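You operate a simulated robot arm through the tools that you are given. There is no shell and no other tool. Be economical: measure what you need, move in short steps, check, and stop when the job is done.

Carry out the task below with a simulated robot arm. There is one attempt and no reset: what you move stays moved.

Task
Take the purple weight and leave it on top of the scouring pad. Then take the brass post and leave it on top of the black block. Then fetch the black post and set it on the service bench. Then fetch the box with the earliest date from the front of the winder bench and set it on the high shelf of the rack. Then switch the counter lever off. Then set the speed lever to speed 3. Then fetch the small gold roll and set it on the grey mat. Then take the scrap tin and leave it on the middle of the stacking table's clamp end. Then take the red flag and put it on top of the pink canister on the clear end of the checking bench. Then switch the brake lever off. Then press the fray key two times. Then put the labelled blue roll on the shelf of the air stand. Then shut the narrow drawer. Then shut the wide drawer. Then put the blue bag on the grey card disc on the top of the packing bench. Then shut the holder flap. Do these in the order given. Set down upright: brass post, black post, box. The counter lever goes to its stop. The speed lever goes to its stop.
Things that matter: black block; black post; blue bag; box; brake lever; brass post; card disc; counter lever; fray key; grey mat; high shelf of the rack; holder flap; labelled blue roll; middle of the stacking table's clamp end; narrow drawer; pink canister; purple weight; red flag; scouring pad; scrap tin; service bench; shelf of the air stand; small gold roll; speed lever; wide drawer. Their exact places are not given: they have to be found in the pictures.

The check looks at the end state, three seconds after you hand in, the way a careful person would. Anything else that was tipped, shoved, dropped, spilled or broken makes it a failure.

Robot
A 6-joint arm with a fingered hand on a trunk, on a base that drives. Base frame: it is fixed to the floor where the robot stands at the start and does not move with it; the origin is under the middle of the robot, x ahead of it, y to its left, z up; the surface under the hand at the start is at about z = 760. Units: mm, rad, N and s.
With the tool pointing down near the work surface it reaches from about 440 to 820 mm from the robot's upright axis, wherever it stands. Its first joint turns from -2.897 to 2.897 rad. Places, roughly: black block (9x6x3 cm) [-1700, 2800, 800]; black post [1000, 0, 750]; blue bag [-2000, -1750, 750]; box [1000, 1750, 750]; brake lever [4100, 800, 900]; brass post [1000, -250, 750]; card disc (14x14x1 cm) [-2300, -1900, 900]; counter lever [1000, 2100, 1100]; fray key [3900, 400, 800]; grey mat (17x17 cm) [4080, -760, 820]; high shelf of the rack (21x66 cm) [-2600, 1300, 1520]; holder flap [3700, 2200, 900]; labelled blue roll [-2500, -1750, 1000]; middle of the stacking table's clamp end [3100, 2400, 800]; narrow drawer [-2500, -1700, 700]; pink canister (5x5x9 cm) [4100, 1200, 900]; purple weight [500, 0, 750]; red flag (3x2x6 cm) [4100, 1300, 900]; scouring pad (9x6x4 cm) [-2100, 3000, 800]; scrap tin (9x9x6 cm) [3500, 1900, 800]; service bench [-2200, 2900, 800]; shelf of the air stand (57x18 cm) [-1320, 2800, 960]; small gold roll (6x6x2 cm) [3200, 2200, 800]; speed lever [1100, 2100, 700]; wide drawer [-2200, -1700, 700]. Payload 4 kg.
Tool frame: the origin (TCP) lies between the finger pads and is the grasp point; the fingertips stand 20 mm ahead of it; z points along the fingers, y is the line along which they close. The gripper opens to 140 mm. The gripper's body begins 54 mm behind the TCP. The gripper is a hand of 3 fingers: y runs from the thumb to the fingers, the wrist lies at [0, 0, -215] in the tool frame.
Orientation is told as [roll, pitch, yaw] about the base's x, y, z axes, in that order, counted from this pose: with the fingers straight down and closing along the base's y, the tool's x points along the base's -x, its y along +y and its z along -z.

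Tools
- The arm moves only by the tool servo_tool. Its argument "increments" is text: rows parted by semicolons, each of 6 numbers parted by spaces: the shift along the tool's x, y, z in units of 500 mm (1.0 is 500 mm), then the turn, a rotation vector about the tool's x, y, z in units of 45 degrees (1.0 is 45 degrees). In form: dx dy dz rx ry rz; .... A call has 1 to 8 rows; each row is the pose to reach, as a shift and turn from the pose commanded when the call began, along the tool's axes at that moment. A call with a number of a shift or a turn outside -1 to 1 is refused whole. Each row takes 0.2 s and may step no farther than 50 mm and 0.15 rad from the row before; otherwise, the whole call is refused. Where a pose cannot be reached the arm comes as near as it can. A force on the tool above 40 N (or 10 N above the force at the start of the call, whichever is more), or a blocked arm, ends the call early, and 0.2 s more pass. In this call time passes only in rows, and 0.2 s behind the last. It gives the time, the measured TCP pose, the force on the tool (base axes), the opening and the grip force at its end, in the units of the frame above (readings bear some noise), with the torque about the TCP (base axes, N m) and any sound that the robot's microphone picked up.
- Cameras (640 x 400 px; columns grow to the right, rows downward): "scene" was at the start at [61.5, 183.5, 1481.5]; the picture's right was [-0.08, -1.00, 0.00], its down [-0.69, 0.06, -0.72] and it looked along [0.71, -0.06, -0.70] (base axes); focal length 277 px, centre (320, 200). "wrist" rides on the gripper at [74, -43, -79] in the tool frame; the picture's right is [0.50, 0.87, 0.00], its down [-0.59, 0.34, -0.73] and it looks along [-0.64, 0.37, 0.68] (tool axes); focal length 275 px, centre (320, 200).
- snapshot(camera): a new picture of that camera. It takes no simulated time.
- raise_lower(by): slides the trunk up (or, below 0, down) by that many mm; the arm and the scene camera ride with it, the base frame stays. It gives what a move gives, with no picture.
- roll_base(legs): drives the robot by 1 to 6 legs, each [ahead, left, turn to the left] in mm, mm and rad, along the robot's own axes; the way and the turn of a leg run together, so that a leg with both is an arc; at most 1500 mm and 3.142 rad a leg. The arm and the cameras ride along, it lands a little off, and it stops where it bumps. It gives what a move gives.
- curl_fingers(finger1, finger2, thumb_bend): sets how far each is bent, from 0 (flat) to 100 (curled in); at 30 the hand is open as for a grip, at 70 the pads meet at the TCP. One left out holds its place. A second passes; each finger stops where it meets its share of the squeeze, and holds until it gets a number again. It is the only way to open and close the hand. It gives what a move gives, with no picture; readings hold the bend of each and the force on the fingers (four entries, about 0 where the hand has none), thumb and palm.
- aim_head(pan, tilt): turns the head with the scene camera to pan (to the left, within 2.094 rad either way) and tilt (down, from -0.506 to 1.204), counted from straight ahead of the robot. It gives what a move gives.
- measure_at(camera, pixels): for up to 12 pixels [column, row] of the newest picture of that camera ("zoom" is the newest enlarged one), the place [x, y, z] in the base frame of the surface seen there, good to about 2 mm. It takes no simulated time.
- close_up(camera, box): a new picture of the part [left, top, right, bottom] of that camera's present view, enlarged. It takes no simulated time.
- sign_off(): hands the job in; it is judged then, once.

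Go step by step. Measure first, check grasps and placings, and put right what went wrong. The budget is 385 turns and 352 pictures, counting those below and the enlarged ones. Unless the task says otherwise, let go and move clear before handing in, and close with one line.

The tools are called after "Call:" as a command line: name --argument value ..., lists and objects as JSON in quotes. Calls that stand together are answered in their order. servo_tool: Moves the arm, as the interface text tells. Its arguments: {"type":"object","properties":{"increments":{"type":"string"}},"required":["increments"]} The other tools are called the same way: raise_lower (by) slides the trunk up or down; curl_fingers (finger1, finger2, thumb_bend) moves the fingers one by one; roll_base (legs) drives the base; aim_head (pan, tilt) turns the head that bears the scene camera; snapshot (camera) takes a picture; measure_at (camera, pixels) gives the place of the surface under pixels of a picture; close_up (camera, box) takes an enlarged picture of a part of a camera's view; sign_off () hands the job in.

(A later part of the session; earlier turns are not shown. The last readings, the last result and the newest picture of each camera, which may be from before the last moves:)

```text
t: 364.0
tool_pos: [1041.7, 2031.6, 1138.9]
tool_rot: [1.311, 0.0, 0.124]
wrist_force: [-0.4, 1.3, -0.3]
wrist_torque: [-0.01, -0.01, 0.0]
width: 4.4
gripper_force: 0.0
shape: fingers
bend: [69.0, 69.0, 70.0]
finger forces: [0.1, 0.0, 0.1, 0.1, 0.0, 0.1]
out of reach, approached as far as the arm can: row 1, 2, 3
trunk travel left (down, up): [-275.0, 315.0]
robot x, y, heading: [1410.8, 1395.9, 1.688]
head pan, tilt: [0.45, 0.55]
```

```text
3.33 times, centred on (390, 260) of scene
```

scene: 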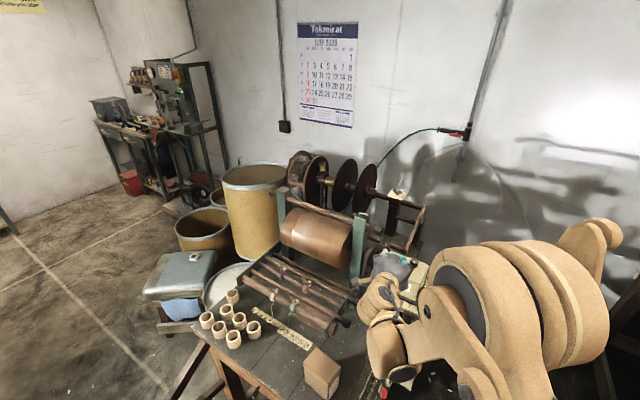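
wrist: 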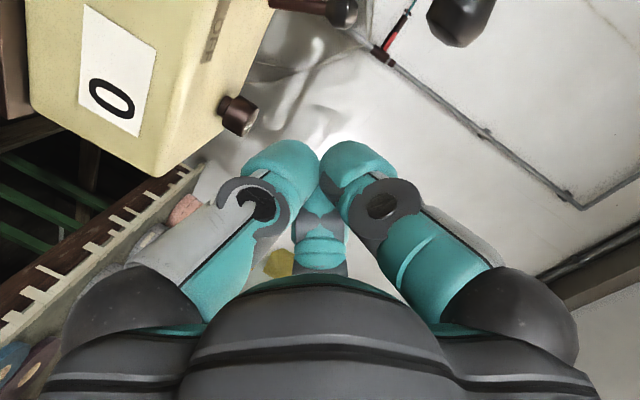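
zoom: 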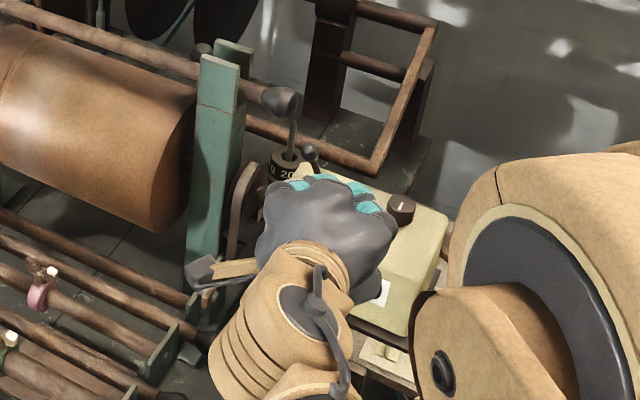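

Call:
servo_tool --increments "0.063 -0.014 0.021 0 0 0; 0.126 -0.029 0.043 0 0 0; 0.189 -0.043 0.064 0 0 0"

Call:
snapshot --camera "wrist"

Call:
close_up --camera "scene" --box '[330, 200, 450, 320]'

```text
t: 364.8
tool_pos: [945.8, 2042.0, 1110.5]
tool_rot: [1.31, 0.001, 0.125]
wrist_force: [0.1, 0.6, -0.3]
wrist_torque: [-0.02, -0.03, -0.01]
width: 4.0
gripper_force: 0.1
shape: fingers
bend: [69.0, 69.0, 70.0]
finger forces: [0.0, 0.1, 0.1, 0.0, 0.0, 0.0]
trunk travel left (down, up): [-275.0, 315.0]
robot x, y, heading: [1406.1, 1394.9, 1.684]
head pan, tilt: [0.45, 0.55]
```

```text
230 pictures are left
```

wrist: 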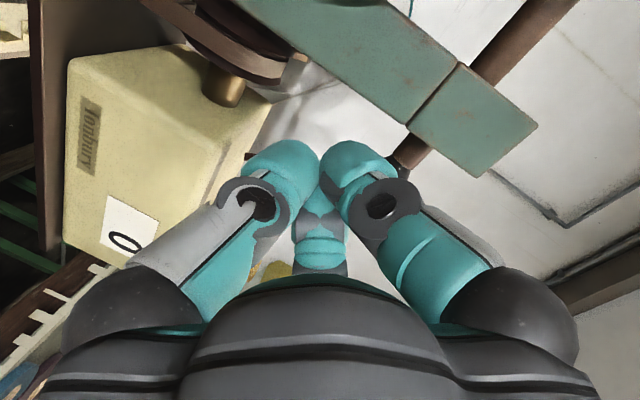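

```text
3.33 times, centred on (390, 260) of scene
```

zoom: 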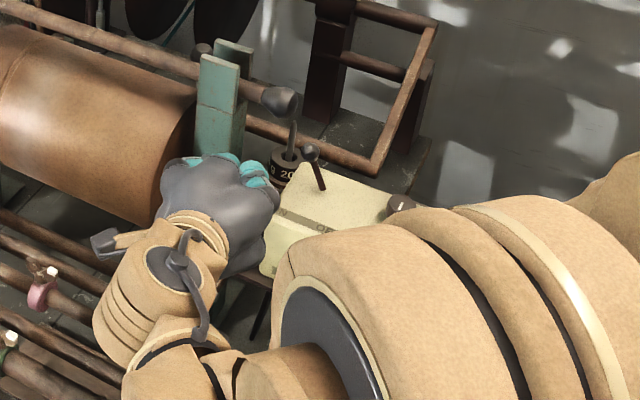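

Call:
measure_at --camera "wrist" --pixels '[[400, 115], [430, 140], [480, 170], [535, 125], [455, 65], [330, 60], [225, 90], [405, 160]]'

```text
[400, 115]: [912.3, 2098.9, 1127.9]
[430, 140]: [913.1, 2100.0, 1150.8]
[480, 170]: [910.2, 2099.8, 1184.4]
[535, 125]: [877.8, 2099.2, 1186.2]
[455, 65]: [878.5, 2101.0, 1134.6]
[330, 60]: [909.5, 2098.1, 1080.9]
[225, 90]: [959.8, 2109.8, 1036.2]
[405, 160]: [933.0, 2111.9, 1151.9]
```

Clear: post's east edge x=915, lever ball's west edge ≈975. Advance between them.

Call:
servo_tool --increments "-0.014 0.005 0.077 0 0 0; -0.027 0.01 0.153 0 0 0"

Call:
close_up --camera "scene" --box '[340, 200, 440, 290]'

```text
t: 365.4
tool_pos: [949.9, 2119.3, 1093.5]
tool_rot: [1.311, 0.001, 0.124]
wrist_force: [0.5, 0.2, -0.5]
wrist_torque: [-0.01, -0.03, -0.01]
width: 4.1
gripper_force: 0.0
shape: fingers
bend: [69.0, 69.0, 70.0]
finger forces: [0.0, 0.1, 0.0, 0.1, 0.0, 0.0]
trunk travel left (down, up): [-275.0, 315.0]
robot x, y, heading: [1412.8, 1393.8, 1.689]
head pan, tilt: [0.45, 0.55]
```

```text
4.44 times, centred on (390, 245) of scene
```

zoom: 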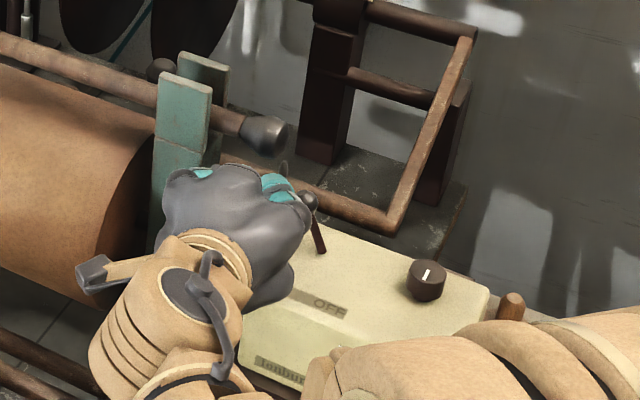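

Hand is beside the lever. Push east gradually.

Call:
servo_tool --increments "-0.02 0 0 0 0 0; -0.04 0 0 0 0 0; -0.06 0 0 0 0 0; -0.08 0 0 0 0 0"

Call:
close_up --camera "scene" --box '[340, 200, 440, 290]'

```text
t: 366.4
tool_pos: [989.2, 2121.6, 1096.3]
tool_rot: [1.312, 0.0, 0.124]
wrist_force: [-5.4, -1.4, 13.4]
wrist_torque: [-0.64, -0.01, -0.18]
width: 3.4
gripper_force: 7.0
shape: fingers
bend: [69.0, 71.0, 70.0]
finger forces: [0.0, 2.5, 0.0, 0.1, 11.7, 0.0]
trunk travel left (down, up): [-275.0, 315.0]
robot x, y, heading: [1407.6, 1392.7, 1.69]
head pan, tilt: [0.45, 0.55]
```

```text
4.44 times, centred on (390, 245) of scene
```

zoom: 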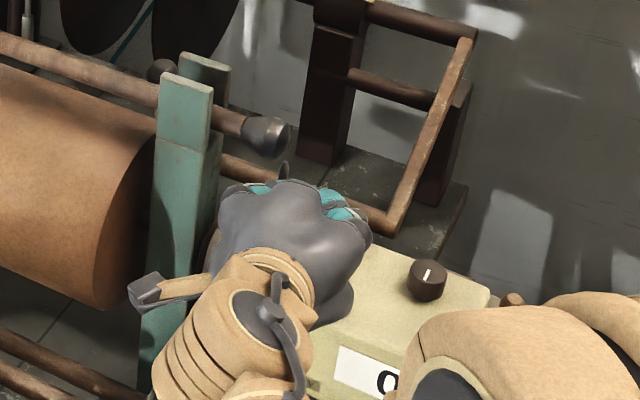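

Call:
snapshot --camera "wrist"

Call:
servo_tool --increments "-0.016 0 0 0 0 0; -0.032 0 0 0 0 0"

Call:
snapshot --camera "wrist"

```text
226 pictures are left
```

wrist: 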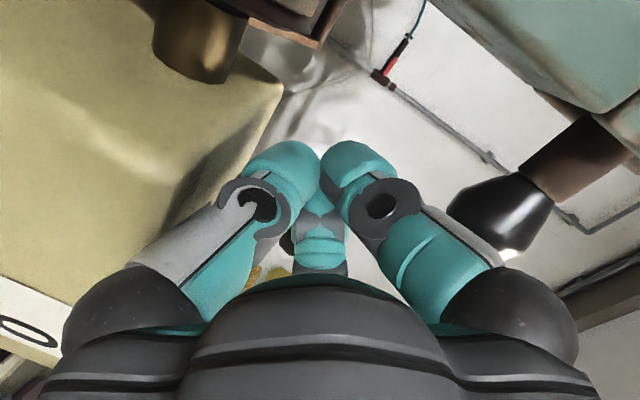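

```text
t: 367.0
tool_pos: [1001.8, 2119.3, 1097.2]
tool_rot: [1.313, -0.003, 0.131]
wrist_force: [-31.2, -14.1, 12.8]
wrist_torque: [-0.44, -0.05, -0.21]
width: 8.3
gripper_force: 17.1
shape: fingers
bend: [67.0, 70.0, 69.0]
finger forces: [0.0, 26.0, 0.0, 0.0, 8.3, 0.1]
trunk travel left (down, up): [-275.0, 315.0]
robot x, y, heading: [1405.1, 1395.8, 1.685]
head pan, tilt: [0.45, 0.55]
```

```text
225 pictures are left
```

wrist: 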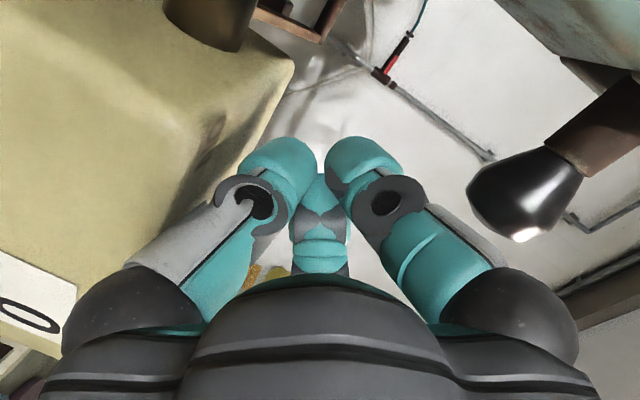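

Strong resistance (31 N) at x≈1002: the lever seems at its stop. Back away and look.

Call:
servo_tool --increments "0.03 0 0 0 0 0; 0.06 0 0 0 0 0; 0.06 0 -0.08 0 0 0; 0.06 0 -0.16 0 0 0; 0 0 -0.2 0 0 0; -0.08 0 -0.2 0 0 0; -0.16 0.03 -0.2 0 0 0; -0.25 0.05 -0.2 0 0 0"

Call:
close_up --camera "scene" --box '[340, 190, 440, 290]'

Call:
close_up --camera "wrist" --box '[150, 0, 470, 200]'

```text
t: 368.8
tool_pos: [1144.7, 2050.7, 1144.9]
tool_rot: [1.309, 0.002, 0.125]
wrist_force: [-0.7, 0.1, 0.0]
wrist_torque: [0.01, 0.03, -0.01]
width: 5.4
gripper_force: 0.0
shape: fingers
bend: [69.0, 71.0, 69.0]
finger forces: [0.1, 0.1, 0.0, 0.0, 0.0, 0.0]
trunk travel left (down, up): [-275.0, 315.0]
robot x, y, heading: [1407.2, 1396.8, 1.685]
head pan, tilt: [0.45, 0.55]
```

```text
4.00 times, centred on (390, 240) of scene
```

zoom: 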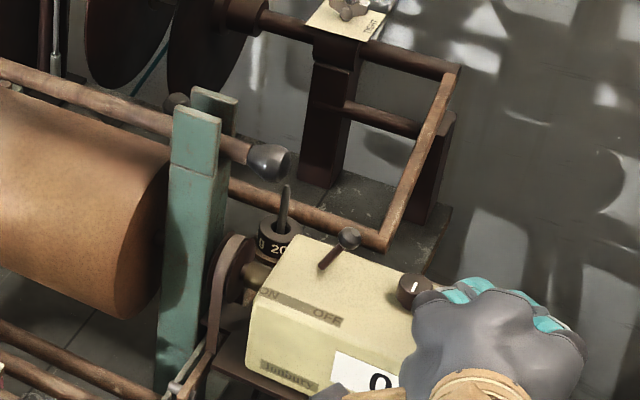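

```text
2.00 times, centred on (310, 100) of wrist
```

zoom: 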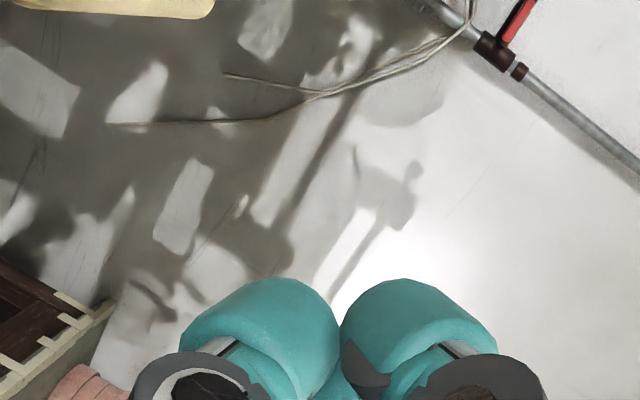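

The lever now leans toward OFF. Measure its angle.

Call:
measure_at --camera "zoom" --pixels '[[348, 238], [335, 254], [321, 269]]'

Call:
close_up --camera "scene" --box '[378, 230, 418, 260]'

```text
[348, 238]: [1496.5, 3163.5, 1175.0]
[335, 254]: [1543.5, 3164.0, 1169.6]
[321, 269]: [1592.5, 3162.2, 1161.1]
```

```text
13.33 times, centred on (398, 245) of scene
```

zoom: 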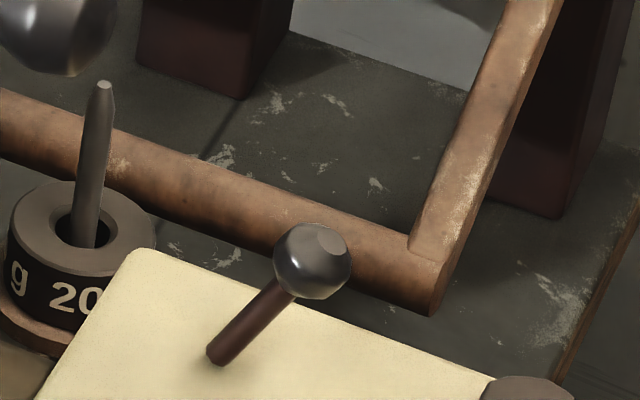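

Call:
measure_at --camera "zoom" --pixels '[[312, 265], [255, 318], [215, 358]]'

```text
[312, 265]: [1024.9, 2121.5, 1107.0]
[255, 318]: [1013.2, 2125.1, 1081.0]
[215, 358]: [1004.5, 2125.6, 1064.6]
```

Counter lever is symmetric OFF at its stop. For the speed lever, the camera mount would hit the panel in this roll, so move east and roll the hand a further +90° (camera up).

Call:
servo_tool --increments "-0.09 0 0 0 0 0; -0.18 0 0 0 0 0; -0.27 0 0 0 0 0; -0.27 -0.08 0 0 0 0; -0.27 -0.16 0 0 0 0"

Call:
servo_tool --increments "0 0 0 0 0 0.16; 0 0 0 0 0 0.33; 0 0 0 0 0 0.5; 0 0 0 0 0 0.66; 0 0 0 0 0 0.83; 0 0 0 0 0 1"

Call:
servo_tool --increments "0 0 0 0 0 0.16; 0 0 0 0 0 0.33; 0 0 0 0 0 0.5; 0 0 0 0 0 0.66; 0 0 0 0 0 0.83; 0 0 0 0 0 1"

```text
t: 370.0
tool_pos: [1269.2, 2090.8, 1104.8]
tool_rot: [1.31, 0.0, 0.125]
wrist_force: [-0.9, 0.0, 0.6]
wrist_torque: [0.02, -0.02, -0.02]
width: 4.9
gripper_force: 0.1
shape: fingers
bend: [69.0, 71.0, 69.0]
finger forces: [0.0, 0.0, 0.0, 0.0, 0.1, 0.1]
out of reach, approached as far as the arm can: row 4, 5
trunk travel left (down, up): [-275.0, 315.0]
robot x, y, heading: [1408.5, 1393.9, 1.683]
head pan, tilt: [0.45, 0.55]
```

```text
t: 371.4
tool_pos: [1268.1, 2092.6, 1104.7]
tool_rot: [1.213, 0.756, -0.129]
wrist_force: [0.5, 0.0, -0.1]
wrist_torque: [0.03, 0.02, -0.02]
width: 5.1
gripper_force: 0.0
shape: fingers
bend: [69.0, 71.0, 69.0]
finger forces: [0.0, 0.1, 0.0, 0.0, 0.1, 0.0]
trunk travel left (down, up): [-275.0, 315.0]
robot x, y, heading: [1409.7, 1390.7, 1.692]
head pan, tilt: [0.45, 0.55]
```

```text
t: 372.8
tool_pos: [1269.7, 2092.8, 1103.8]
tool_rot: [-0.012, 1.311, -1.461]
wrist_force: [0.3, -0.6, -0.5]
wrist_torque: [0.01, -0.01, 0.01]
width: 5.2
gripper_force: 0.0
shape: fingers
bend: [69.0, 71.0, 69.0]
finger forces: [0.0, 0.0, 0.0, 0.0, 0.0, 0.0]
trunk travel left (down, up): [-275.0, 315.0]
robot x, y, heading: [1409.1, 1396.1, 1.678]
head pan, tilt: [0.45, 0.55]
```

Rolled. Lower the trunk and measure shelf extents and the red ball again.

Call:
raise_lower --by -275

Call:
aim_head --pan 0.35 --tilt 0.65

Call:
snapshot --camera "scene"

Call:
snapshot --camera "wrist"

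```text
t: 375.6
tool_pos: [1270.2, 2092.6, 829.7]
tool_rot: [-0.004, 1.311, -1.45]
wrist_force: [0.1, -0.1, -0.1]
wrist_torque: [0.0, -0.02, 0.03]
width: 5.2
gripper_force: 0.1
shape: fingers
bend: [69.0, 71.0, 69.0]
finger forces: [0.0, 0.0, 0.0, 0.1, 0.1, 0.0]
trunk travel left (down, up): [0.0, 590.0]
robot x, y, heading: [1409.6, 1392.6, 1.687]
head pan, tilt: [0.45, 0.55]
```

```text
t: 376.2
tool_pos: [1270.3, 2093.2, 830.2]
tool_rot: [-0.002, 1.309, -1.45]
wrist_force: [-0.3, 0.0, -0.4]
wrist_torque: [0.01, 0.01, -0.04]
width: 5.0
gripper_force: 0.0
shape: fingers
bend: [69.0, 71.0, 69.0]
finger forces: [0.0, 0.0, 0.0, 0.0, 0.1, 0.1]
trunk travel left (down, up): [0.0, 590.0]
robot x, y, heading: [1408.1, 1395.4, 1.686]
head pan, tilt: [0.351, 0.649]
```

```text
221 pictures are left
```

scene: 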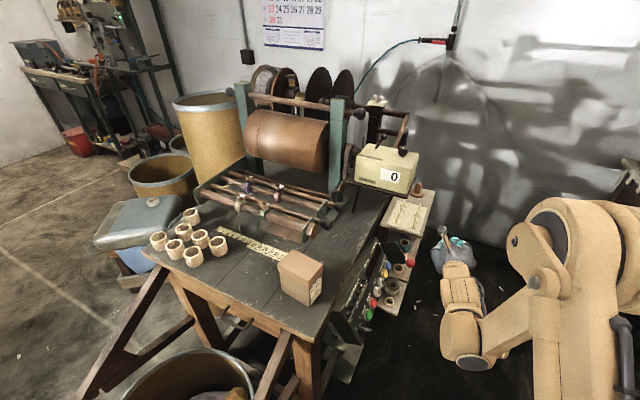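

```text
220 pictures are left
```

wrist: 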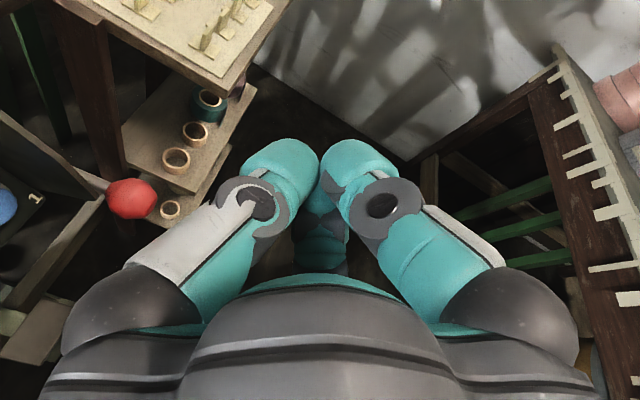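

Call:
measure_at --camera "scene" --pixels '[[410, 263], [411, 262], [407, 261], [433, 190], [424, 235], [410, 215], [413, 240], [410, 285], [397, 310]]'

Call:
measure_at --camera "wrist" --pixels '[[131, 198], [150, 198], [125, 185], [90, 180], [240, 80], [205, 60], [190, 190], [95, 205]]'

Call:
close_up --camera "scene" --box '[350, 220, 450, 330]'

```text
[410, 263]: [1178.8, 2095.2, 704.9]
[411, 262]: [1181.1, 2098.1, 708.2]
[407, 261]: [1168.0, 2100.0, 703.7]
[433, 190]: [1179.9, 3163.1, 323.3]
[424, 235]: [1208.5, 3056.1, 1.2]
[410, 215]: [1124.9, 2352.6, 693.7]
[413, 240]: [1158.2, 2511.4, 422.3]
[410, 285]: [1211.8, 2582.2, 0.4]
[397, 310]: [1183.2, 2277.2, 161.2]
```

```text
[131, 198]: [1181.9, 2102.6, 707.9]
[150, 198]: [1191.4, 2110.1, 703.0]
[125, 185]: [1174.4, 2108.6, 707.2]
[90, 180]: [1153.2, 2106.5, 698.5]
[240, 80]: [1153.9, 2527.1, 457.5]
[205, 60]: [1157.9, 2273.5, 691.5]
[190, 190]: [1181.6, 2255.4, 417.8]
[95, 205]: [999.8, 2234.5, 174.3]
```

```text
3.64 times, centred on (400, 275) of scene
```

zoom: 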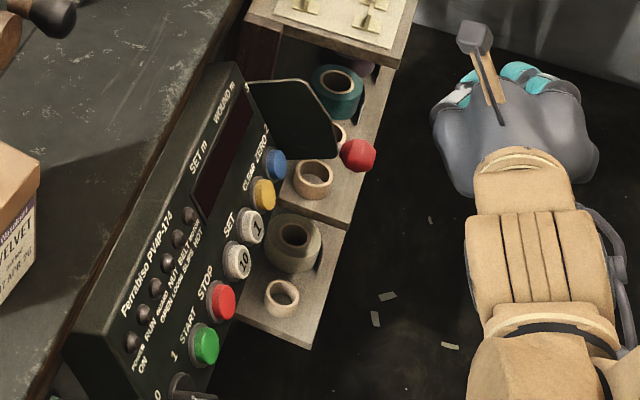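

Ball centre ≈(1182,2108,698). Rotate the hand's azimuth ~35° west-pointing (so the palm stays off the panel buttons) and test lowering.

Call:
servo_tool --increments "0.0 0.02 -0.04 0.15 0 -0.04; 0 0.04 -0.08 0.3 0 -0.08; 0 0.06 -0.12 0.45 0 -0.12; 0 0.08 -0.16 0.6 0 -0.16; 0 0.1 -0.16 0.75 0 -0.2"

Call:
servo_tool --increments "-0.09 0 0 0 0 0; -0.18 0 0 0 0 0; -0.27 0 0 0 0 0"

```text
t: 377.4
tool_pos: [1328.9, 2027.1, 855.5]
tool_rot: [0.001, 1.313, -0.834]
wrist_force: [-0.4, -0.3, -0.5]
wrist_torque: [0.05, 0.0, 0.0]
width: 5.0
gripper_force: 0.1
shape: fingers
bend: [69.0, 71.0, 69.0]
finger forces: [0.0, 0.0, 0.1, 0.0, 0.1, 0.0]
out of reach, approached as far as the arm can: row 1, 2, 3, 4, 5
trunk travel left (down, up): [0.0, 590.0]
robot x, y, heading: [1408.8, 1392.8, 1.686]
head pan, tilt: [0.351, 0.649]
```

```text
t: 378.2
tool_pos: [1368.0, 2081.4, 759.8]
tool_rot: [-0.001, 1.311, -0.837]
wrist_force: [0.6, -0.3, 0.1]
wrist_torque: [0.02, 0.0, 0.01]
width: 5.0
gripper_force: 0.1
shape: fingers
bend: [69.0, 71.0, 69.0]
finger forces: [0.1, 0.0, 0.1, 0.0, 0.0, 0.0]
out of reach, approached as far as the arm can: row 1, 2, 3
trunk travel left (down, up): [0.0, 590.0]
robot x, y, heading: [1406.9, 1395.3, 1.688]
head pan, tilt: [0.351, 0.649]
```

Low poses need a larger radius; back the base up ~140 mm.

Call:
roll_base --legs '[[-150, 0, 0]]'

Call:
servo_tool --increments "-0.09 0 0 0 0 0; -0.18 0 0 0 0 0"

```text
t: 379.6
tool_pos: [1381.6, 1930.1, 759.9]
tool_rot: [-0.002, 1.311, -0.831]
wrist_force: [-0.3, -0.2, -0.1]
wrist_torque: [0.0, 0.04, 0.02]
width: 4.7
gripper_force: 0.0
shape: fingers
bend: [69.0, 71.0, 69.0]
finger forces: [0.1, 0.1, 0.0, 0.1, 0.0, 0.0]
trunk travel left (down, up): [0.0, 590.0]
robot x, y, heading: [1425.8, 1242.6, 1.688]
head pan, tilt: [0.351, 0.649]
```

```text
t: 380.2
tool_pos: [1402.4, 1949.3, 679.9]
tool_rot: [-0.002, 1.31, -0.834]
wrist_force: [-0.3, -0.3, -0.4]
wrist_torque: [0.01, -0.02, -0.04]
width: 5.2
gripper_force: 0.0
shape: fingers
bend: [69.0, 71.0, 69.0]
finger forces: [0.0, 0.0, 0.1, 0.1, 0.1, 0.1]
out of reach, approached as far as the arm can: row 1, 2
trunk travel left (down, up): [0.0, 590.0]
robot x, y, heading: [1424.2, 1245.8, 1.695]
head pan, tilt: [0.351, 0.649]
```

Now approach to below the red ball via (1260,2040,655).

Call:
servo_tool --increments "0.009 -0.022 0.082 0 0 0; 0.018 -0.044 0.164 0 0 0; 0.027 -0.066 0.246 0 0 0; 0.036 -0.088 0.328 0 0 0"

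Call:
snapshot --camera "wrist"

Call:
snapshot --camera "scene"

```text
t: 381.2
tool_pos: [1263.0, 2029.2, 678.8]
tool_rot: [-0.002, 1.309, -0.835]
wrist_force: [0.0, 0.2, -0.9]
wrist_torque: [-0.01, -0.01, 0.02]
width: 5.1
gripper_force: 0.1
shape: fingers
bend: [69.0, 71.0, 69.0]
finger forces: [0.0, 0.1, 0.0, 0.1, 0.1, 0.1]
out of reach, approached as far as the arm can: row 3, 4
trunk travel left (down, up): [0.0, 590.0]
robot x, y, heading: [1428.5, 1242.0, 1.691]
head pan, tilt: [0.351, 0.649]
```

```text
218 pictures are left
```

wrist: 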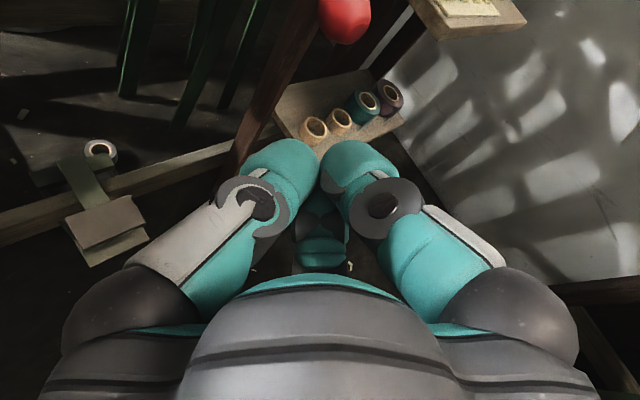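

```text
217 pictures are left
```

scene: 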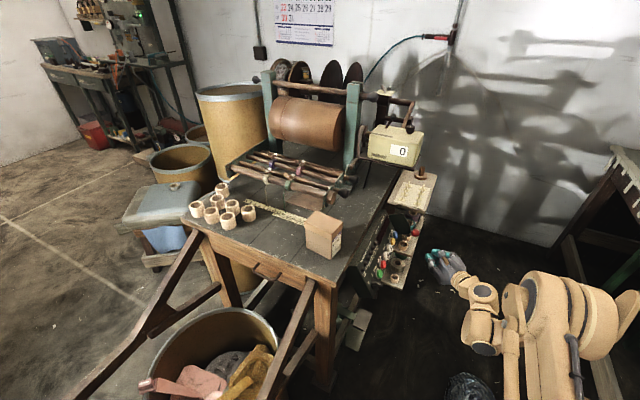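

The arm bottoms out at z≈679 when near-horizontal; pitch the hand 25° more downward and then go in under the ball.

Call:
servo_tool --increments "0 0 0 0 -0.14 0; 0 0 0 0 -0.28 0; 0 0 0 0 -0.42 0; 0 0 0 0 -0.556 0"

```text
t: 382.2
tool_pos: [1263.8, 2026.8, 679.1]
tool_rot: [0.0, 0.873, -0.833]
wrist_force: [-0.7, -0.4, -0.6]
wrist_torque: [0.01, -0.01, 0.02]
width: 5.3
gripper_force: 0.1
shape: fingers
bend: [69.0, 71.0, 69.0]
finger forces: [0.1, 0.0, 0.1, 0.0, 0.1, 0.1]
trunk travel left (down, up): [0.0, 590.0]
robot x, y, heading: [1426.7, 1244.8, 1.688]
head pan, tilt: [0.351, 0.649]
```

Call:
servo_tool --increments "0.034 -0.008 0.075 0 0 0; 0.068 -0.016 0.149 0 0 0"

Call:
snapshot --camera "wrist"

Call:
close_up --camera "scene" --box '[350, 180, 470, 300]'

```text
t: 382.8
tool_pos: [1203.4, 2077.9, 657.7]
tool_rot: [-0.001, 0.875, -0.833]
wrist_force: [-0.2, 0.1, 0.1]
wrist_torque: [0.03, 0.04, -0.01]
width: 5.5
gripper_force: 0.1
shape: fingers
bend: [69.0, 71.0, 69.0]
finger forces: [0.1, 0.1, 0.1, 0.0, 0.0, 0.0]
trunk travel left (down, up): [0.0, 590.0]
robot x, y, heading: [1427.8, 1240.3, 1.688]
head pan, tilt: [0.351, 0.649]
```

```text
216 pictures are left
```

wrist: 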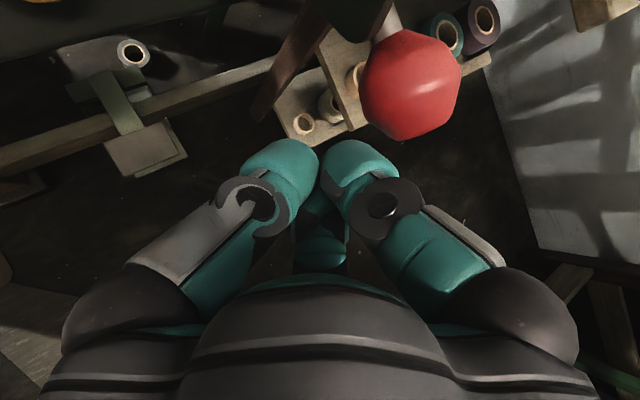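

```text
3.33 times, centred on (410, 240) of scene
```

zoom: 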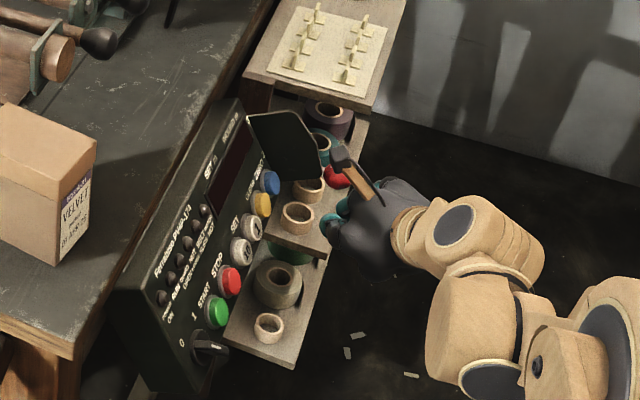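

Ball is 54 mm "above" the finger axis, laterally aligned. Push it up along its arc to near speed 3.

Call:
servo_tool --increments "0.047 0.008 0.005 0 0 0; 0.08 0.014 -0.015 0 0 0; 0.111 0.019 -0.037 0 0 0; 0.14 0.014 -0.047 0 0 0; 0.168 0.009 -0.056 0 0 0"

Call:
snapshot --camera "wrist"

Call:
close_up --camera "scene" --box '[350, 180, 470, 300]'

```text
t: 384.0
tool_pos: [1184.2, 2103.4, 739.9]
tool_rot: [-0.001, 0.873, -0.829]
wrist_force: [0.6, -4.7, -1.7]
wrist_torque: [0.01, -0.03, 0.08]
width: 4.2
gripper_force: 2.0
shape: fingers
bend: [71.0, 69.0, 69.0]
finger forces: [0.0, 0.1, 0.0, 0.0, 3.8, 0.1]
trunk travel left (down, up): [0.0, 590.0]
robot x, y, heading: [1430.3, 1241.2, 1.694]
head pan, tilt: [0.351, 0.649]
```

```text
214 pictures are left
```

wrist: 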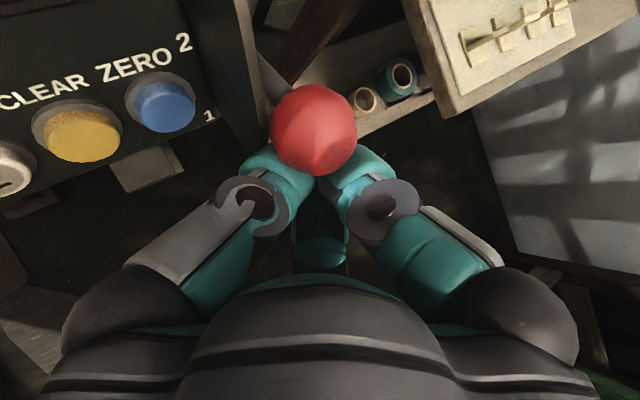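

```text
3.33 times, centred on (410, 240) of scene
```

zoom: 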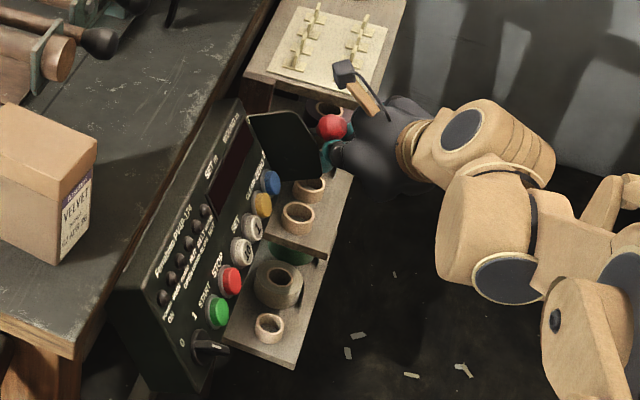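

The ball is riding on the fingers. Continue to P3–P5.

Call:
servo_tool --increments "0.028 -0.011 -0.005 0 0 0; 0.056 -0.022 -0.01 0 0 0; 0.077 -0.036 -0.011 0 0 0"

Call:
snapshot --camera "wrist"

Call:
close_up --camera "scene" --box '[350, 180, 470, 300]'

```text
t: 384.8
tool_pos: [1161.0, 2109.0, 772.7]
tool_rot: [0.0, 0.872, -0.833]
wrist_force: [4.7, -3.4, -5.9]
wrist_torque: [0.03, -0.08, 0.13]
width: 3.5
gripper_force: 4.2
shape: fingers
bend: [71.0, 69.0, 70.0]
finger forces: [0.0, 0.0, 0.0, 0.0, 8.3, 0.0]
trunk travel left (down, up): [0.0, 590.0]
robot x, y, heading: [1425.2, 1244.0, 1.69]
head pan, tilt: [0.351, 0.649]
```

```text
212 pictures are left
```

wrist: 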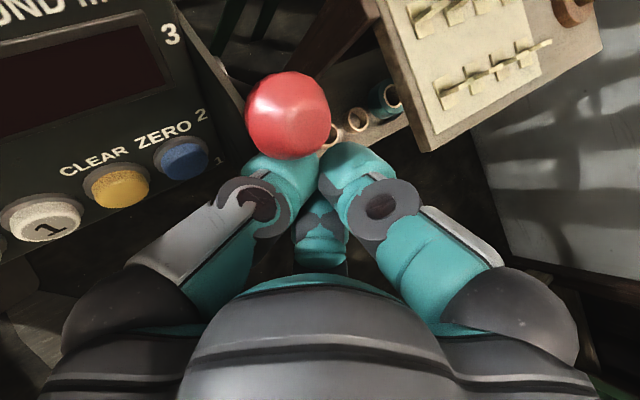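

```text
3.33 times, centred on (410, 240) of scene
```

zoom: 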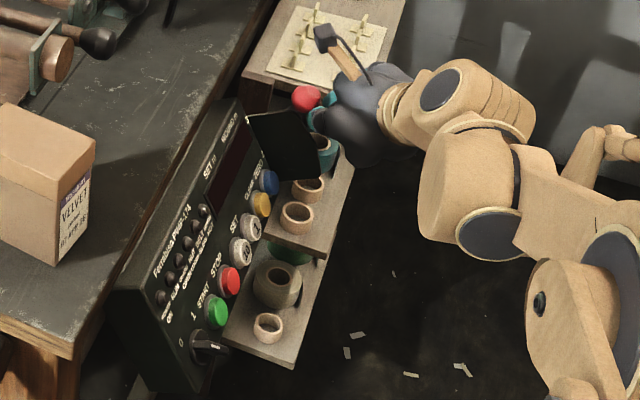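

Call:
measure_at --camera "zoom" --pixels '[[305, 98], [308, 95]]'

Call:
servo_tool --increments "0.018 -0.02 0 0 0 0; 0.036 -0.04 0 0 0 0"

```text
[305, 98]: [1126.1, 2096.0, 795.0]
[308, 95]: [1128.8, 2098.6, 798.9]
```

```text
t: 385.2
tool_pos: [1160.8, 2107.1, 776.4]
tool_rot: [0.006, 0.87, -0.834]
wrist_force: [11.0, -5.9, -4.7]
wrist_torque: [0.04, -0.07, 0.19]
width: 2.5
gripper_force: 6.3
shape: fingers
bend: [69.0, 69.0, 71.0]
finger forces: [0.0, 0.1, 0.0, 0.0, 13.0, 0.0]
trunk travel left (down, up): [0.0, 590.0]
robot x, y, heading: [1427.8, 1244.7, 1.69]
head pan, tilt: [0.351, 0.649]
stopped in row 1: the force on the tool passed its limit at 47 N (the readings are from after the stop); the commanded pose is now the measured one
```

Hard resistance at ball ≈(1129,·,787) – symmetric to position 1 about the panel normal, i.e. the speed‑3 stop. Back away and look.

Call:
servo_tool --increments "-0.02 0.04 0 0 0 0; -0.02 0.08 -0.04 0 0 0; -0.02 0.1 -0.12 0 0 0; -0.02 0.12 -0.2 0 0 0; -0.02 0.14 -0.28 0 0 0"

Call:
close_up --camera "scene" --box '[350, 160, 470, 280]'

Call:
measure_at --camera "zoom" --pixels '[[303, 160], [305, 165]]'

Call:
snapshot --camera "wrist"

```text
t: 386.4
tool_pos: [1284.0, 2066.1, 859.1]
tool_rot: [0.004, 0.87, -0.833]
wrist_force: [0.9, -0.5, -0.1]
wrist_torque: [-0.02, -0.05, -0.03]
width: 3.5
gripper_force: 0.0
shape: fingers
bend: [69.0, 69.0, 70.0]
finger forces: [0.0, 0.1, 0.0, 0.1, 0.0, 0.0]
trunk travel left (down, up): [0.0, 590.0]
robot x, y, heading: [1425.5, 1242.5, 1.683]
head pan, tilt: [0.351, 0.649]
```

```text
3.33 times, centred on (410, 220) of scene
```

zoom: 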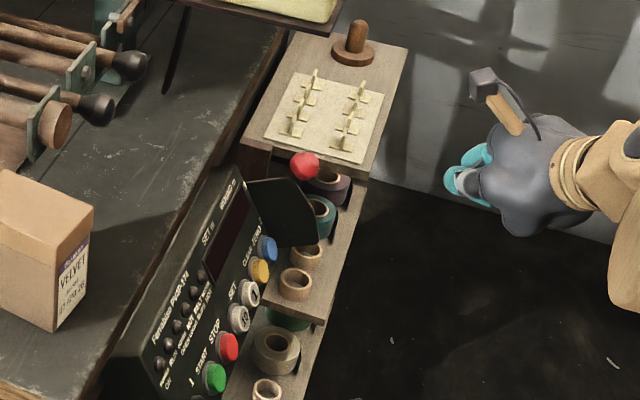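

```text
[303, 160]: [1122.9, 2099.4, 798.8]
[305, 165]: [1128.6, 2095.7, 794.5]
```

```text
209 pictures are left
```

wrist: 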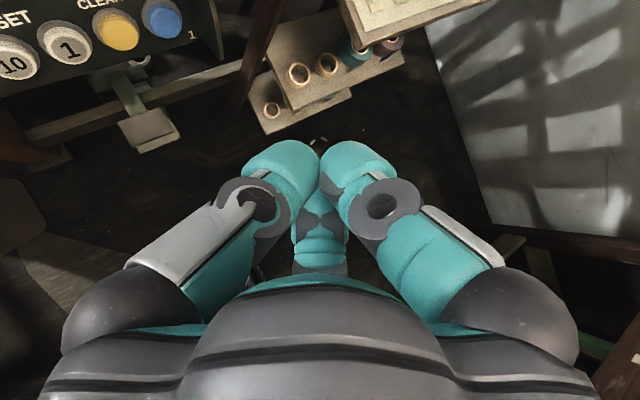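

Speed lever stays at 3. Now return the hand to pointing down (four quarter-turn steps), raising as I go.

Call:
servo_tool --increments "0.03 0 -0.06 0.07 0 -0.151; 0.06 0 -0.12 0.141 0 -0.302; 0.09 0 -0.17 0.211 0 -0.453; 0.12 0 -0.2 0.282 0 -0.604; 0.15 0 -0.23 0.352 0 -0.755; 0.18 0 -0.26 0.4225 0 -0.906"

Call:
servo_tool --increments "0 0 0 0.07 0 -0.151; 0 0 0 0.141 0 -0.302; 0 0 0 0.211 0 -0.453; 0 0 0 0.282 0 -0.604; 0 0 0 0.352 0 -0.755; 0 0 0 0.4225 0 -0.906"

Call:
servo_tool --increments "0 0 0 0.07 0 -0.151; 0 0 0 0.141 0 -0.302; 0 0 0 0.211 0 -0.453; 0 0 0 0.282 0 -0.604; 0 0 0 0.352 0 -0.755; 0 0 0 0.4225 0 -0.906"

Call:
servo_tool --increments "0 0 0 0.07 0 -0.151; 0 0 0 0.141 0 -0.302; 0 0 0 0.211 0 -0.453; 0 0 0 0.282 0 -0.604; 0 0 0 0.352 0 -0.755; 0 0 0 0.4225 0 -0.906"

```text
t: 387.8
tool_pos: [1310.8, 2038.9, 1013.1]
tool_rot: [0.406, 0.708, 0.174]
wrist_force: [-1.1, -0.5, 0.2]
wrist_torque: [0.04, 0.03, 0.01]
width: 3.7
gripper_force: 0.0
shape: fingers
bend: [69.0, 69.0, 70.0]
finger forces: [0.1, 0.0, 0.0, 0.0, 0.0, 0.1]
trunk travel left (down, up): [0.0, 590.0]
robot x, y, heading: [1427.8, 1242.3, 1.686]
head pan, tilt: [0.351, 0.649]
```

```text
t: 389.2
tool_pos: [1310.3, 2039.4, 1012.5]
tool_rot: [0.471, 0.391, 0.93]
wrist_force: [0.7, -0.8, 0.5]
wrist_torque: [-0.01, -0.04, 0.0]
width: 3.4
gripper_force: 0.2
shape: fingers
bend: [69.0, 69.0, 70.0]
finger forces: [0.0, 0.1, 0.0, 0.0, 0.0, 0.1]
trunk travel left (down, up): [0.0, 590.0]
robot x, y, heading: [1425.6, 1244.7, 1.685]
head pan, tilt: [0.351, 0.649]
```

```text
t: 390.6
tool_pos: [1313.9, 2013.7, 1003.7]
tool_rot: [0.3, 0.113, 1.605]
wrist_force: [-0.7, 0.0, 0.2]
wrist_torque: [0.0, 0.03, 0.0]
width: 3.8
gripper_force: 0.0
shape: fingers
bend: [69.0, 69.0, 70.0]
finger forces: [0.0, 0.0, 0.0, 0.0, 0.0, 0.1]
out of reach, approached as far as the arm can: row 2, 3, 4, 5, 6
trunk travel left (down, up): [0.0, 590.0]
robot x, y, heading: [1428.3, 1245.4, 1.689]
head pan, tilt: [0.351, 0.649]
```

```text
t: 392.0
tool_pos: [1313.3, 2014.1, 1005.3]
tool_rot: [-0.003, 0.003, 2.306]
wrist_force: [-0.1, 0.5, -0.5]
wrist_torque: [0.01, -0.02, -0.02]
width: 3.8
gripper_force: 0.0
shape: fingers
bend: [69.0, 69.0, 70.0]
finger forces: [0.0, 0.0, 0.0, 0.0, 0.1, 0.1]
trunk travel left (down, up): [0.0, 590.0]
robot x, y, heading: [1427.9, 1239.7, 1.689]
head pan, tilt: [0.351, 0.649]
```

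Hand points down again. Retract, raise the trunk, then drive east toward the stacking table.

Call:
servo_tool --increments "0.09 0 0 0 0 0.13; 0.18 0 0 0 0 0.26; 0.27 0 0 0 0 0.39; 0.36 0 0 0 0 0.52; 0.45 0 0 0 0 0.65; 0.54 0 0 0 0 0.78"

Call:
raise_lower --by 75

Call:
roll_base --legs '[[0, 0, -0.12], [-430, 0, 0], [0, -1400, 0], [0, -350, 0]]'

Call:
aim_head --pan 0.0 --tilt 0.5

Call:
snapshot --camera "scene"

```text
t: 393.4
tool_pos: [1496.2, 1816.0, 1005.3]
tool_rot: [-0.003, 0.001, 1.691]
wrist_force: [-0.1, 0.3, 0.2]
wrist_torque: [-0.01, -0.01, 0.02]
width: 3.9
gripper_force: 0.0
shape: fingers
bend: [69.0, 69.0, 70.0]
finger forces: [0.0, 0.0, 0.0, 0.1, 0.0, 0.0]
trunk travel left (down, up): [0.0, 590.0]
robot x, y, heading: [1428.3, 1242.1, 1.695]
head pan, tilt: [0.351, 0.649]
```

```text
t: 394.5
tool_pos: [1496.5, 1817.0, 1079.1]
tool_rot: [-0.002, -0.001, 1.691]
wrist_force: [-0.1, -0.4, -0.8]
wrist_torque: [-0.05, 0.0, 0.01]
width: 4.2
gripper_force: 0.1
shape: fingers
bend: [69.0, 69.0, 70.0]
finger forces: [0.0, 0.0, 0.0, 0.0, 0.0, 0.1]
trunk travel left (down, up): [-75.0, 515.0]
robot x, y, heading: [1428.4, 1242.3, 1.686]
head pan, tilt: [0.351, 0.649]
```

```text
t: 406.1
tool_pos: [3310.1, 1317.4, 1079.5]
tool_rot: [-0.005, 0.002, 1.538]
wrist_force: [-0.2, -1.6, -0.8]
wrist_torque: [-0.02, 0.04, 0.05]
width: 3.9
gripper_force: 0.1
shape: fingers
bend: [69.0, 69.0, 70.0]
finger forces: [0.0, 0.0, 0.0, 0.1, 0.0, 0.0]
trunk travel left (down, up): [-75.0, 515.0]
robot x, y, heading: [3150.0, 759.1, 1.536]
head pan, tilt: [0.351, 0.649]
```

```text
t: 406.9
tool_pos: [3309.5, 1318.7, 1079.3]
tool_rot: [-0.005, 0.002, 1.539]
wrist_force: [0.5, 0.3, 0.2]
wrist_torque: [0.01, 0.01, -0.01]
width: 3.9
gripper_force: 0.1
shape: fingers
bend: [69.0, 69.0, 70.0]
finger forces: [0.0, 0.0, 0.0, 0.0, 0.1, 0.1]
trunk travel left (down, up): [-75.0, 515.0]
robot x, y, heading: [3154.4, 761.6, 1.531]
head pan, tilt: [0.0, 0.499]
```

```text
208 pictures are left
```

scene: 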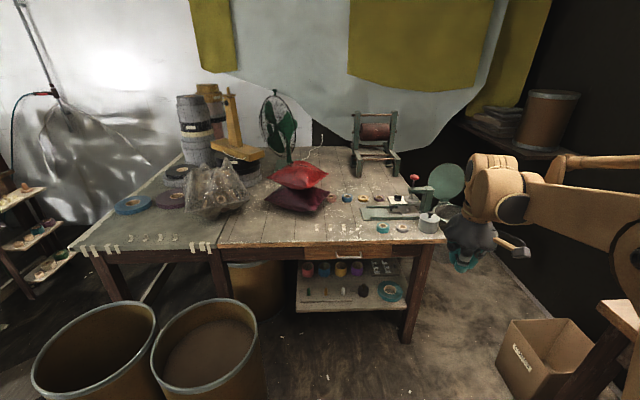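

Call:
close_up --camera "scene" --box '[300, 120, 480, 260]'

Call:
measure_at --camera "zoom" --pixels '[[45, 280], [160, 282], [235, 280], [305, 290], [285, 395], [385, 395], [430, 350], [500, 350], [150, 350], [200, 330], [350, 270]]'

```text
2.86 times, centred on (390, 190) of scene
```

zoom: 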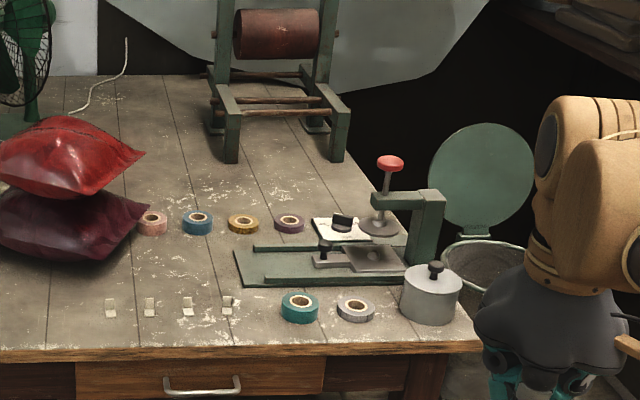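

```text
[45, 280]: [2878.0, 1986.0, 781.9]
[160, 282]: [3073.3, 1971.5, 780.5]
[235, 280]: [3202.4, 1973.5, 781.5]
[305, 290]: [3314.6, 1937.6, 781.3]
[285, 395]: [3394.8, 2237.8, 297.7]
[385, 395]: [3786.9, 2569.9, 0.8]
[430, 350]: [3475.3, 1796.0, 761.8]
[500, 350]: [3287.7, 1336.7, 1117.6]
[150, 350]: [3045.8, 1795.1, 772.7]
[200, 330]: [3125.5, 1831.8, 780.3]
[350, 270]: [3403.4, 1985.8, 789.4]
```

The small gold roll is at zoom (243,222), scrap tin at (430,295), holder flap (green disc) at (480,175). Measure roll and neighbors.

Call:
measure_at --camera "zoom" --pixels '[[243, 221], [229, 222], [258, 222], [197, 222], [289, 222], [243, 234], [243, 214], [430, 285], [405, 290], [460, 290], [230, 150], [340, 155]]'

Call:
close_up --camera "scene" --box '[330, 180, 420, 240]'

```text
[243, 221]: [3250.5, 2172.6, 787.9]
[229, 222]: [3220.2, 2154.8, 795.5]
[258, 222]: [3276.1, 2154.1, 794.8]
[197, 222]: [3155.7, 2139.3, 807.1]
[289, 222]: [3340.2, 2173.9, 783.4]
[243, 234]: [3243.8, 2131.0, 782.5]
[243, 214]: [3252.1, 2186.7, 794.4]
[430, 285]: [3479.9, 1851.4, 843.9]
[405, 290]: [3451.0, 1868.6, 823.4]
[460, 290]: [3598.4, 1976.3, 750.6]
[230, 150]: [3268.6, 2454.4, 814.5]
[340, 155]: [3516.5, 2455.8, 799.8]
```

```text
6.67 times, centred on (375, 210) of scene
```

zoom: 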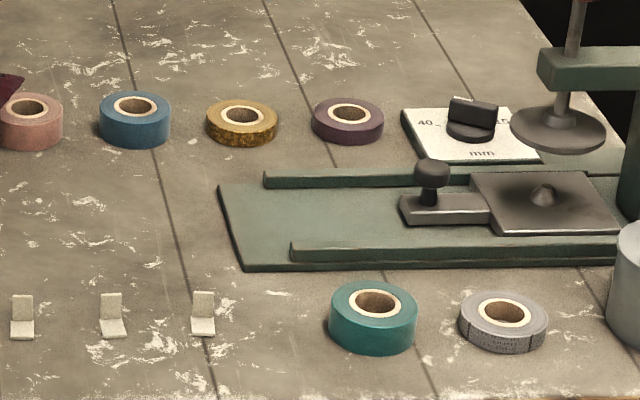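

Drive up to the table (y≈1480) and turn the hand 90° so it closes along y.

Call:
roll_base --legs '[[700, 0, 0.04]]'

Call:
servo_tool --increments "0 0 0 0 0 0.167; 0 0 0 0 0 0.333; 0 0 0 0 0 0.5; 0 0 0 0 0 0.667; 0 0 0 0 0 0.833; 0 0 0 0 0 1"

Call:
servo_tool --increments "0 0 0 0 0 0.167; 0 0 0 0 0 0.333; 0 0 0 0 0 0.5; 0 0 0 0 0 0.667; 0 0 0 0 0 0.833; 0 0 0 0 0 1"

Call:
curl_fingers --finger1 35 --finger2 35 --thumb_bend 35

Call:
snapshot --camera "scene"

```text
t: 410.8
tool_pos: [3303.3, 2040.7, 1080.3]
tool_rot: [-0.005, 0.003, 1.571]
wrist_force: [0.4, 0.3, 0.0]
wrist_torque: [0.03, -0.01, -0.01]
width: 3.7
gripper_force: 0.1
shape: fingers
bend: [69.0, 69.0, 70.0]
finger forces: [0.0, 0.0, 0.0, 0.0, 0.0, 0.1]
trunk travel left (down, up): [-75.0, 515.0]
robot x, y, heading: [3168.0, 1481.7, 1.565]
head pan, tilt: [0.0, 0.499]
```

```text
t: 412.2
tool_pos: [3304.6, 2039.8, 1080.5]
tool_rot: [-0.003, -0.002, 0.783]
wrist_force: [-0.3, 0.9, 0.6]
wrist_torque: [0.01, 0.01, -0.01]
width: 4.0
gripper_force: 0.1
shape: fingers
bend: [69.0, 69.0, 70.0]
finger forces: [0.1, 0.0, 0.0, 0.1, 0.0, 0.1]
trunk travel left (down, up): [-75.0, 515.0]
robot x, y, heading: [3167.4, 1480.0, 1.573]
head pan, tilt: [0.0, 0.499]
```

```text
t: 413.6
tool_pos: [3304.8, 2038.9, 1078.3]
tool_rot: [-0.004, -0.003, -0.002]
wrist_force: [0.8, -0.1, 0.2]
wrist_torque: [0.06, 0.02, -0.01]
width: 3.8
gripper_force: 0.0
shape: fingers
bend: [69.0, 69.0, 70.0]
finger forces: [0.1, 0.0, 0.0, 0.0, 0.1, 0.0]
trunk travel left (down, up): [-75.0, 515.0]
robot x, y, heading: [3167.0, 1476.0, 1.571]
head pan, tilt: [0.0, 0.499]
```

```text
t: 414.6
tool_pos: [3303.8, 2040.2, 1080.1]
tool_rot: [-0.001, -0.003, 0.0]
wrist_force: [0.4, -0.4, -0.3]
wrist_torque: [0.02, -0.04, 0.03]
width: 109.4
gripper_force: 0.0
shape: fingers
bend: [35.0, 35.0, 35.0]
finger forces: [0.1, 0.0, 0.1, 0.0, 0.0, 0.0]
trunk travel left (down, up): [-75.0, 515.0]
robot x, y, heading: [3168.0, 1477.6, 1.57]
head pan, tilt: [0.0, 0.499]
```

```text
205 pictures are left
```

scene: 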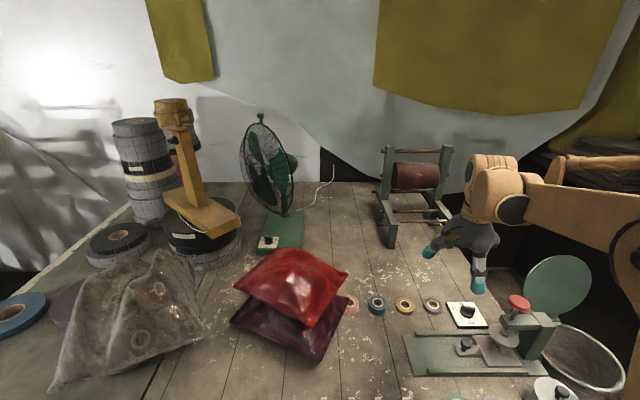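

Call:
aim_head --pan -0.15 --tilt 0.7

Call:
snapshot --camera "scene"

Call:
close_up --camera "scene" --box '[300, 220, 400, 290]'

```text
t: 415.4
tool_pos: [3304.7, 2040.7, 1079.5]
tool_rot: [-0.001, -0.003, -0.001]
wrist_force: [0.3, 0.7, -0.7]
wrist_torque: [0.02, 0.02, 0.01]
width: 109.6
gripper_force: 0.0
shape: fingers
bend: [35.0, 35.0, 35.0]
finger forces: [0.1, 0.0, 0.0, 0.0, 0.0, 0.1]
trunk travel left (down, up): [-75.0, 515.0]
robot x, y, heading: [3165.6, 1480.3, 1.568]
head pan, tilt: [-0.15, 0.7]
```

```text
204 pictures are left
```

scene: 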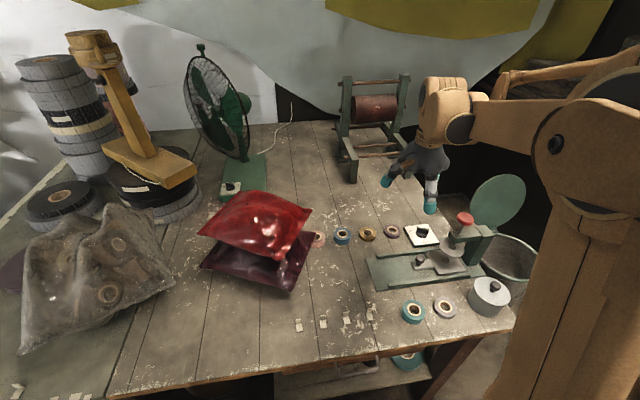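

```text
5.71 times, centred on (350, 255) of scene
```

zoom: 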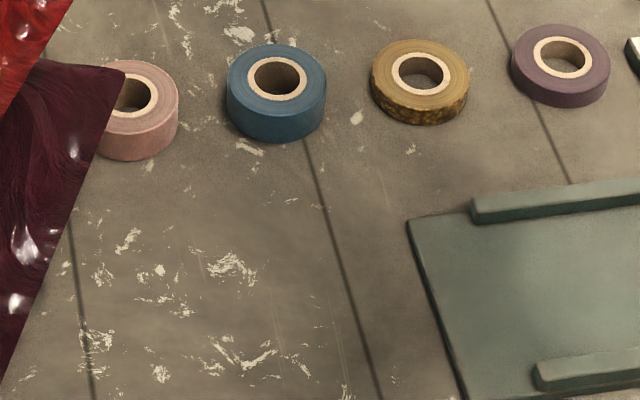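

Call:
measure_at --camera "zoom" --pixels '[[376, 75], [462, 72], [421, 98], [421, 45], [421, 72], [276, 50], [562, 85], [420, 130]]'

```text
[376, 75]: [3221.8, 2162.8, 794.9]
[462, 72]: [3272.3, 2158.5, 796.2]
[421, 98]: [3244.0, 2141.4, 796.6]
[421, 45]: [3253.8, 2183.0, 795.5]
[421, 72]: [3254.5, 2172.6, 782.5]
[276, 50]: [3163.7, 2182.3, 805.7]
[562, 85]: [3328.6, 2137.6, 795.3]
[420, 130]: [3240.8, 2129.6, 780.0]
```

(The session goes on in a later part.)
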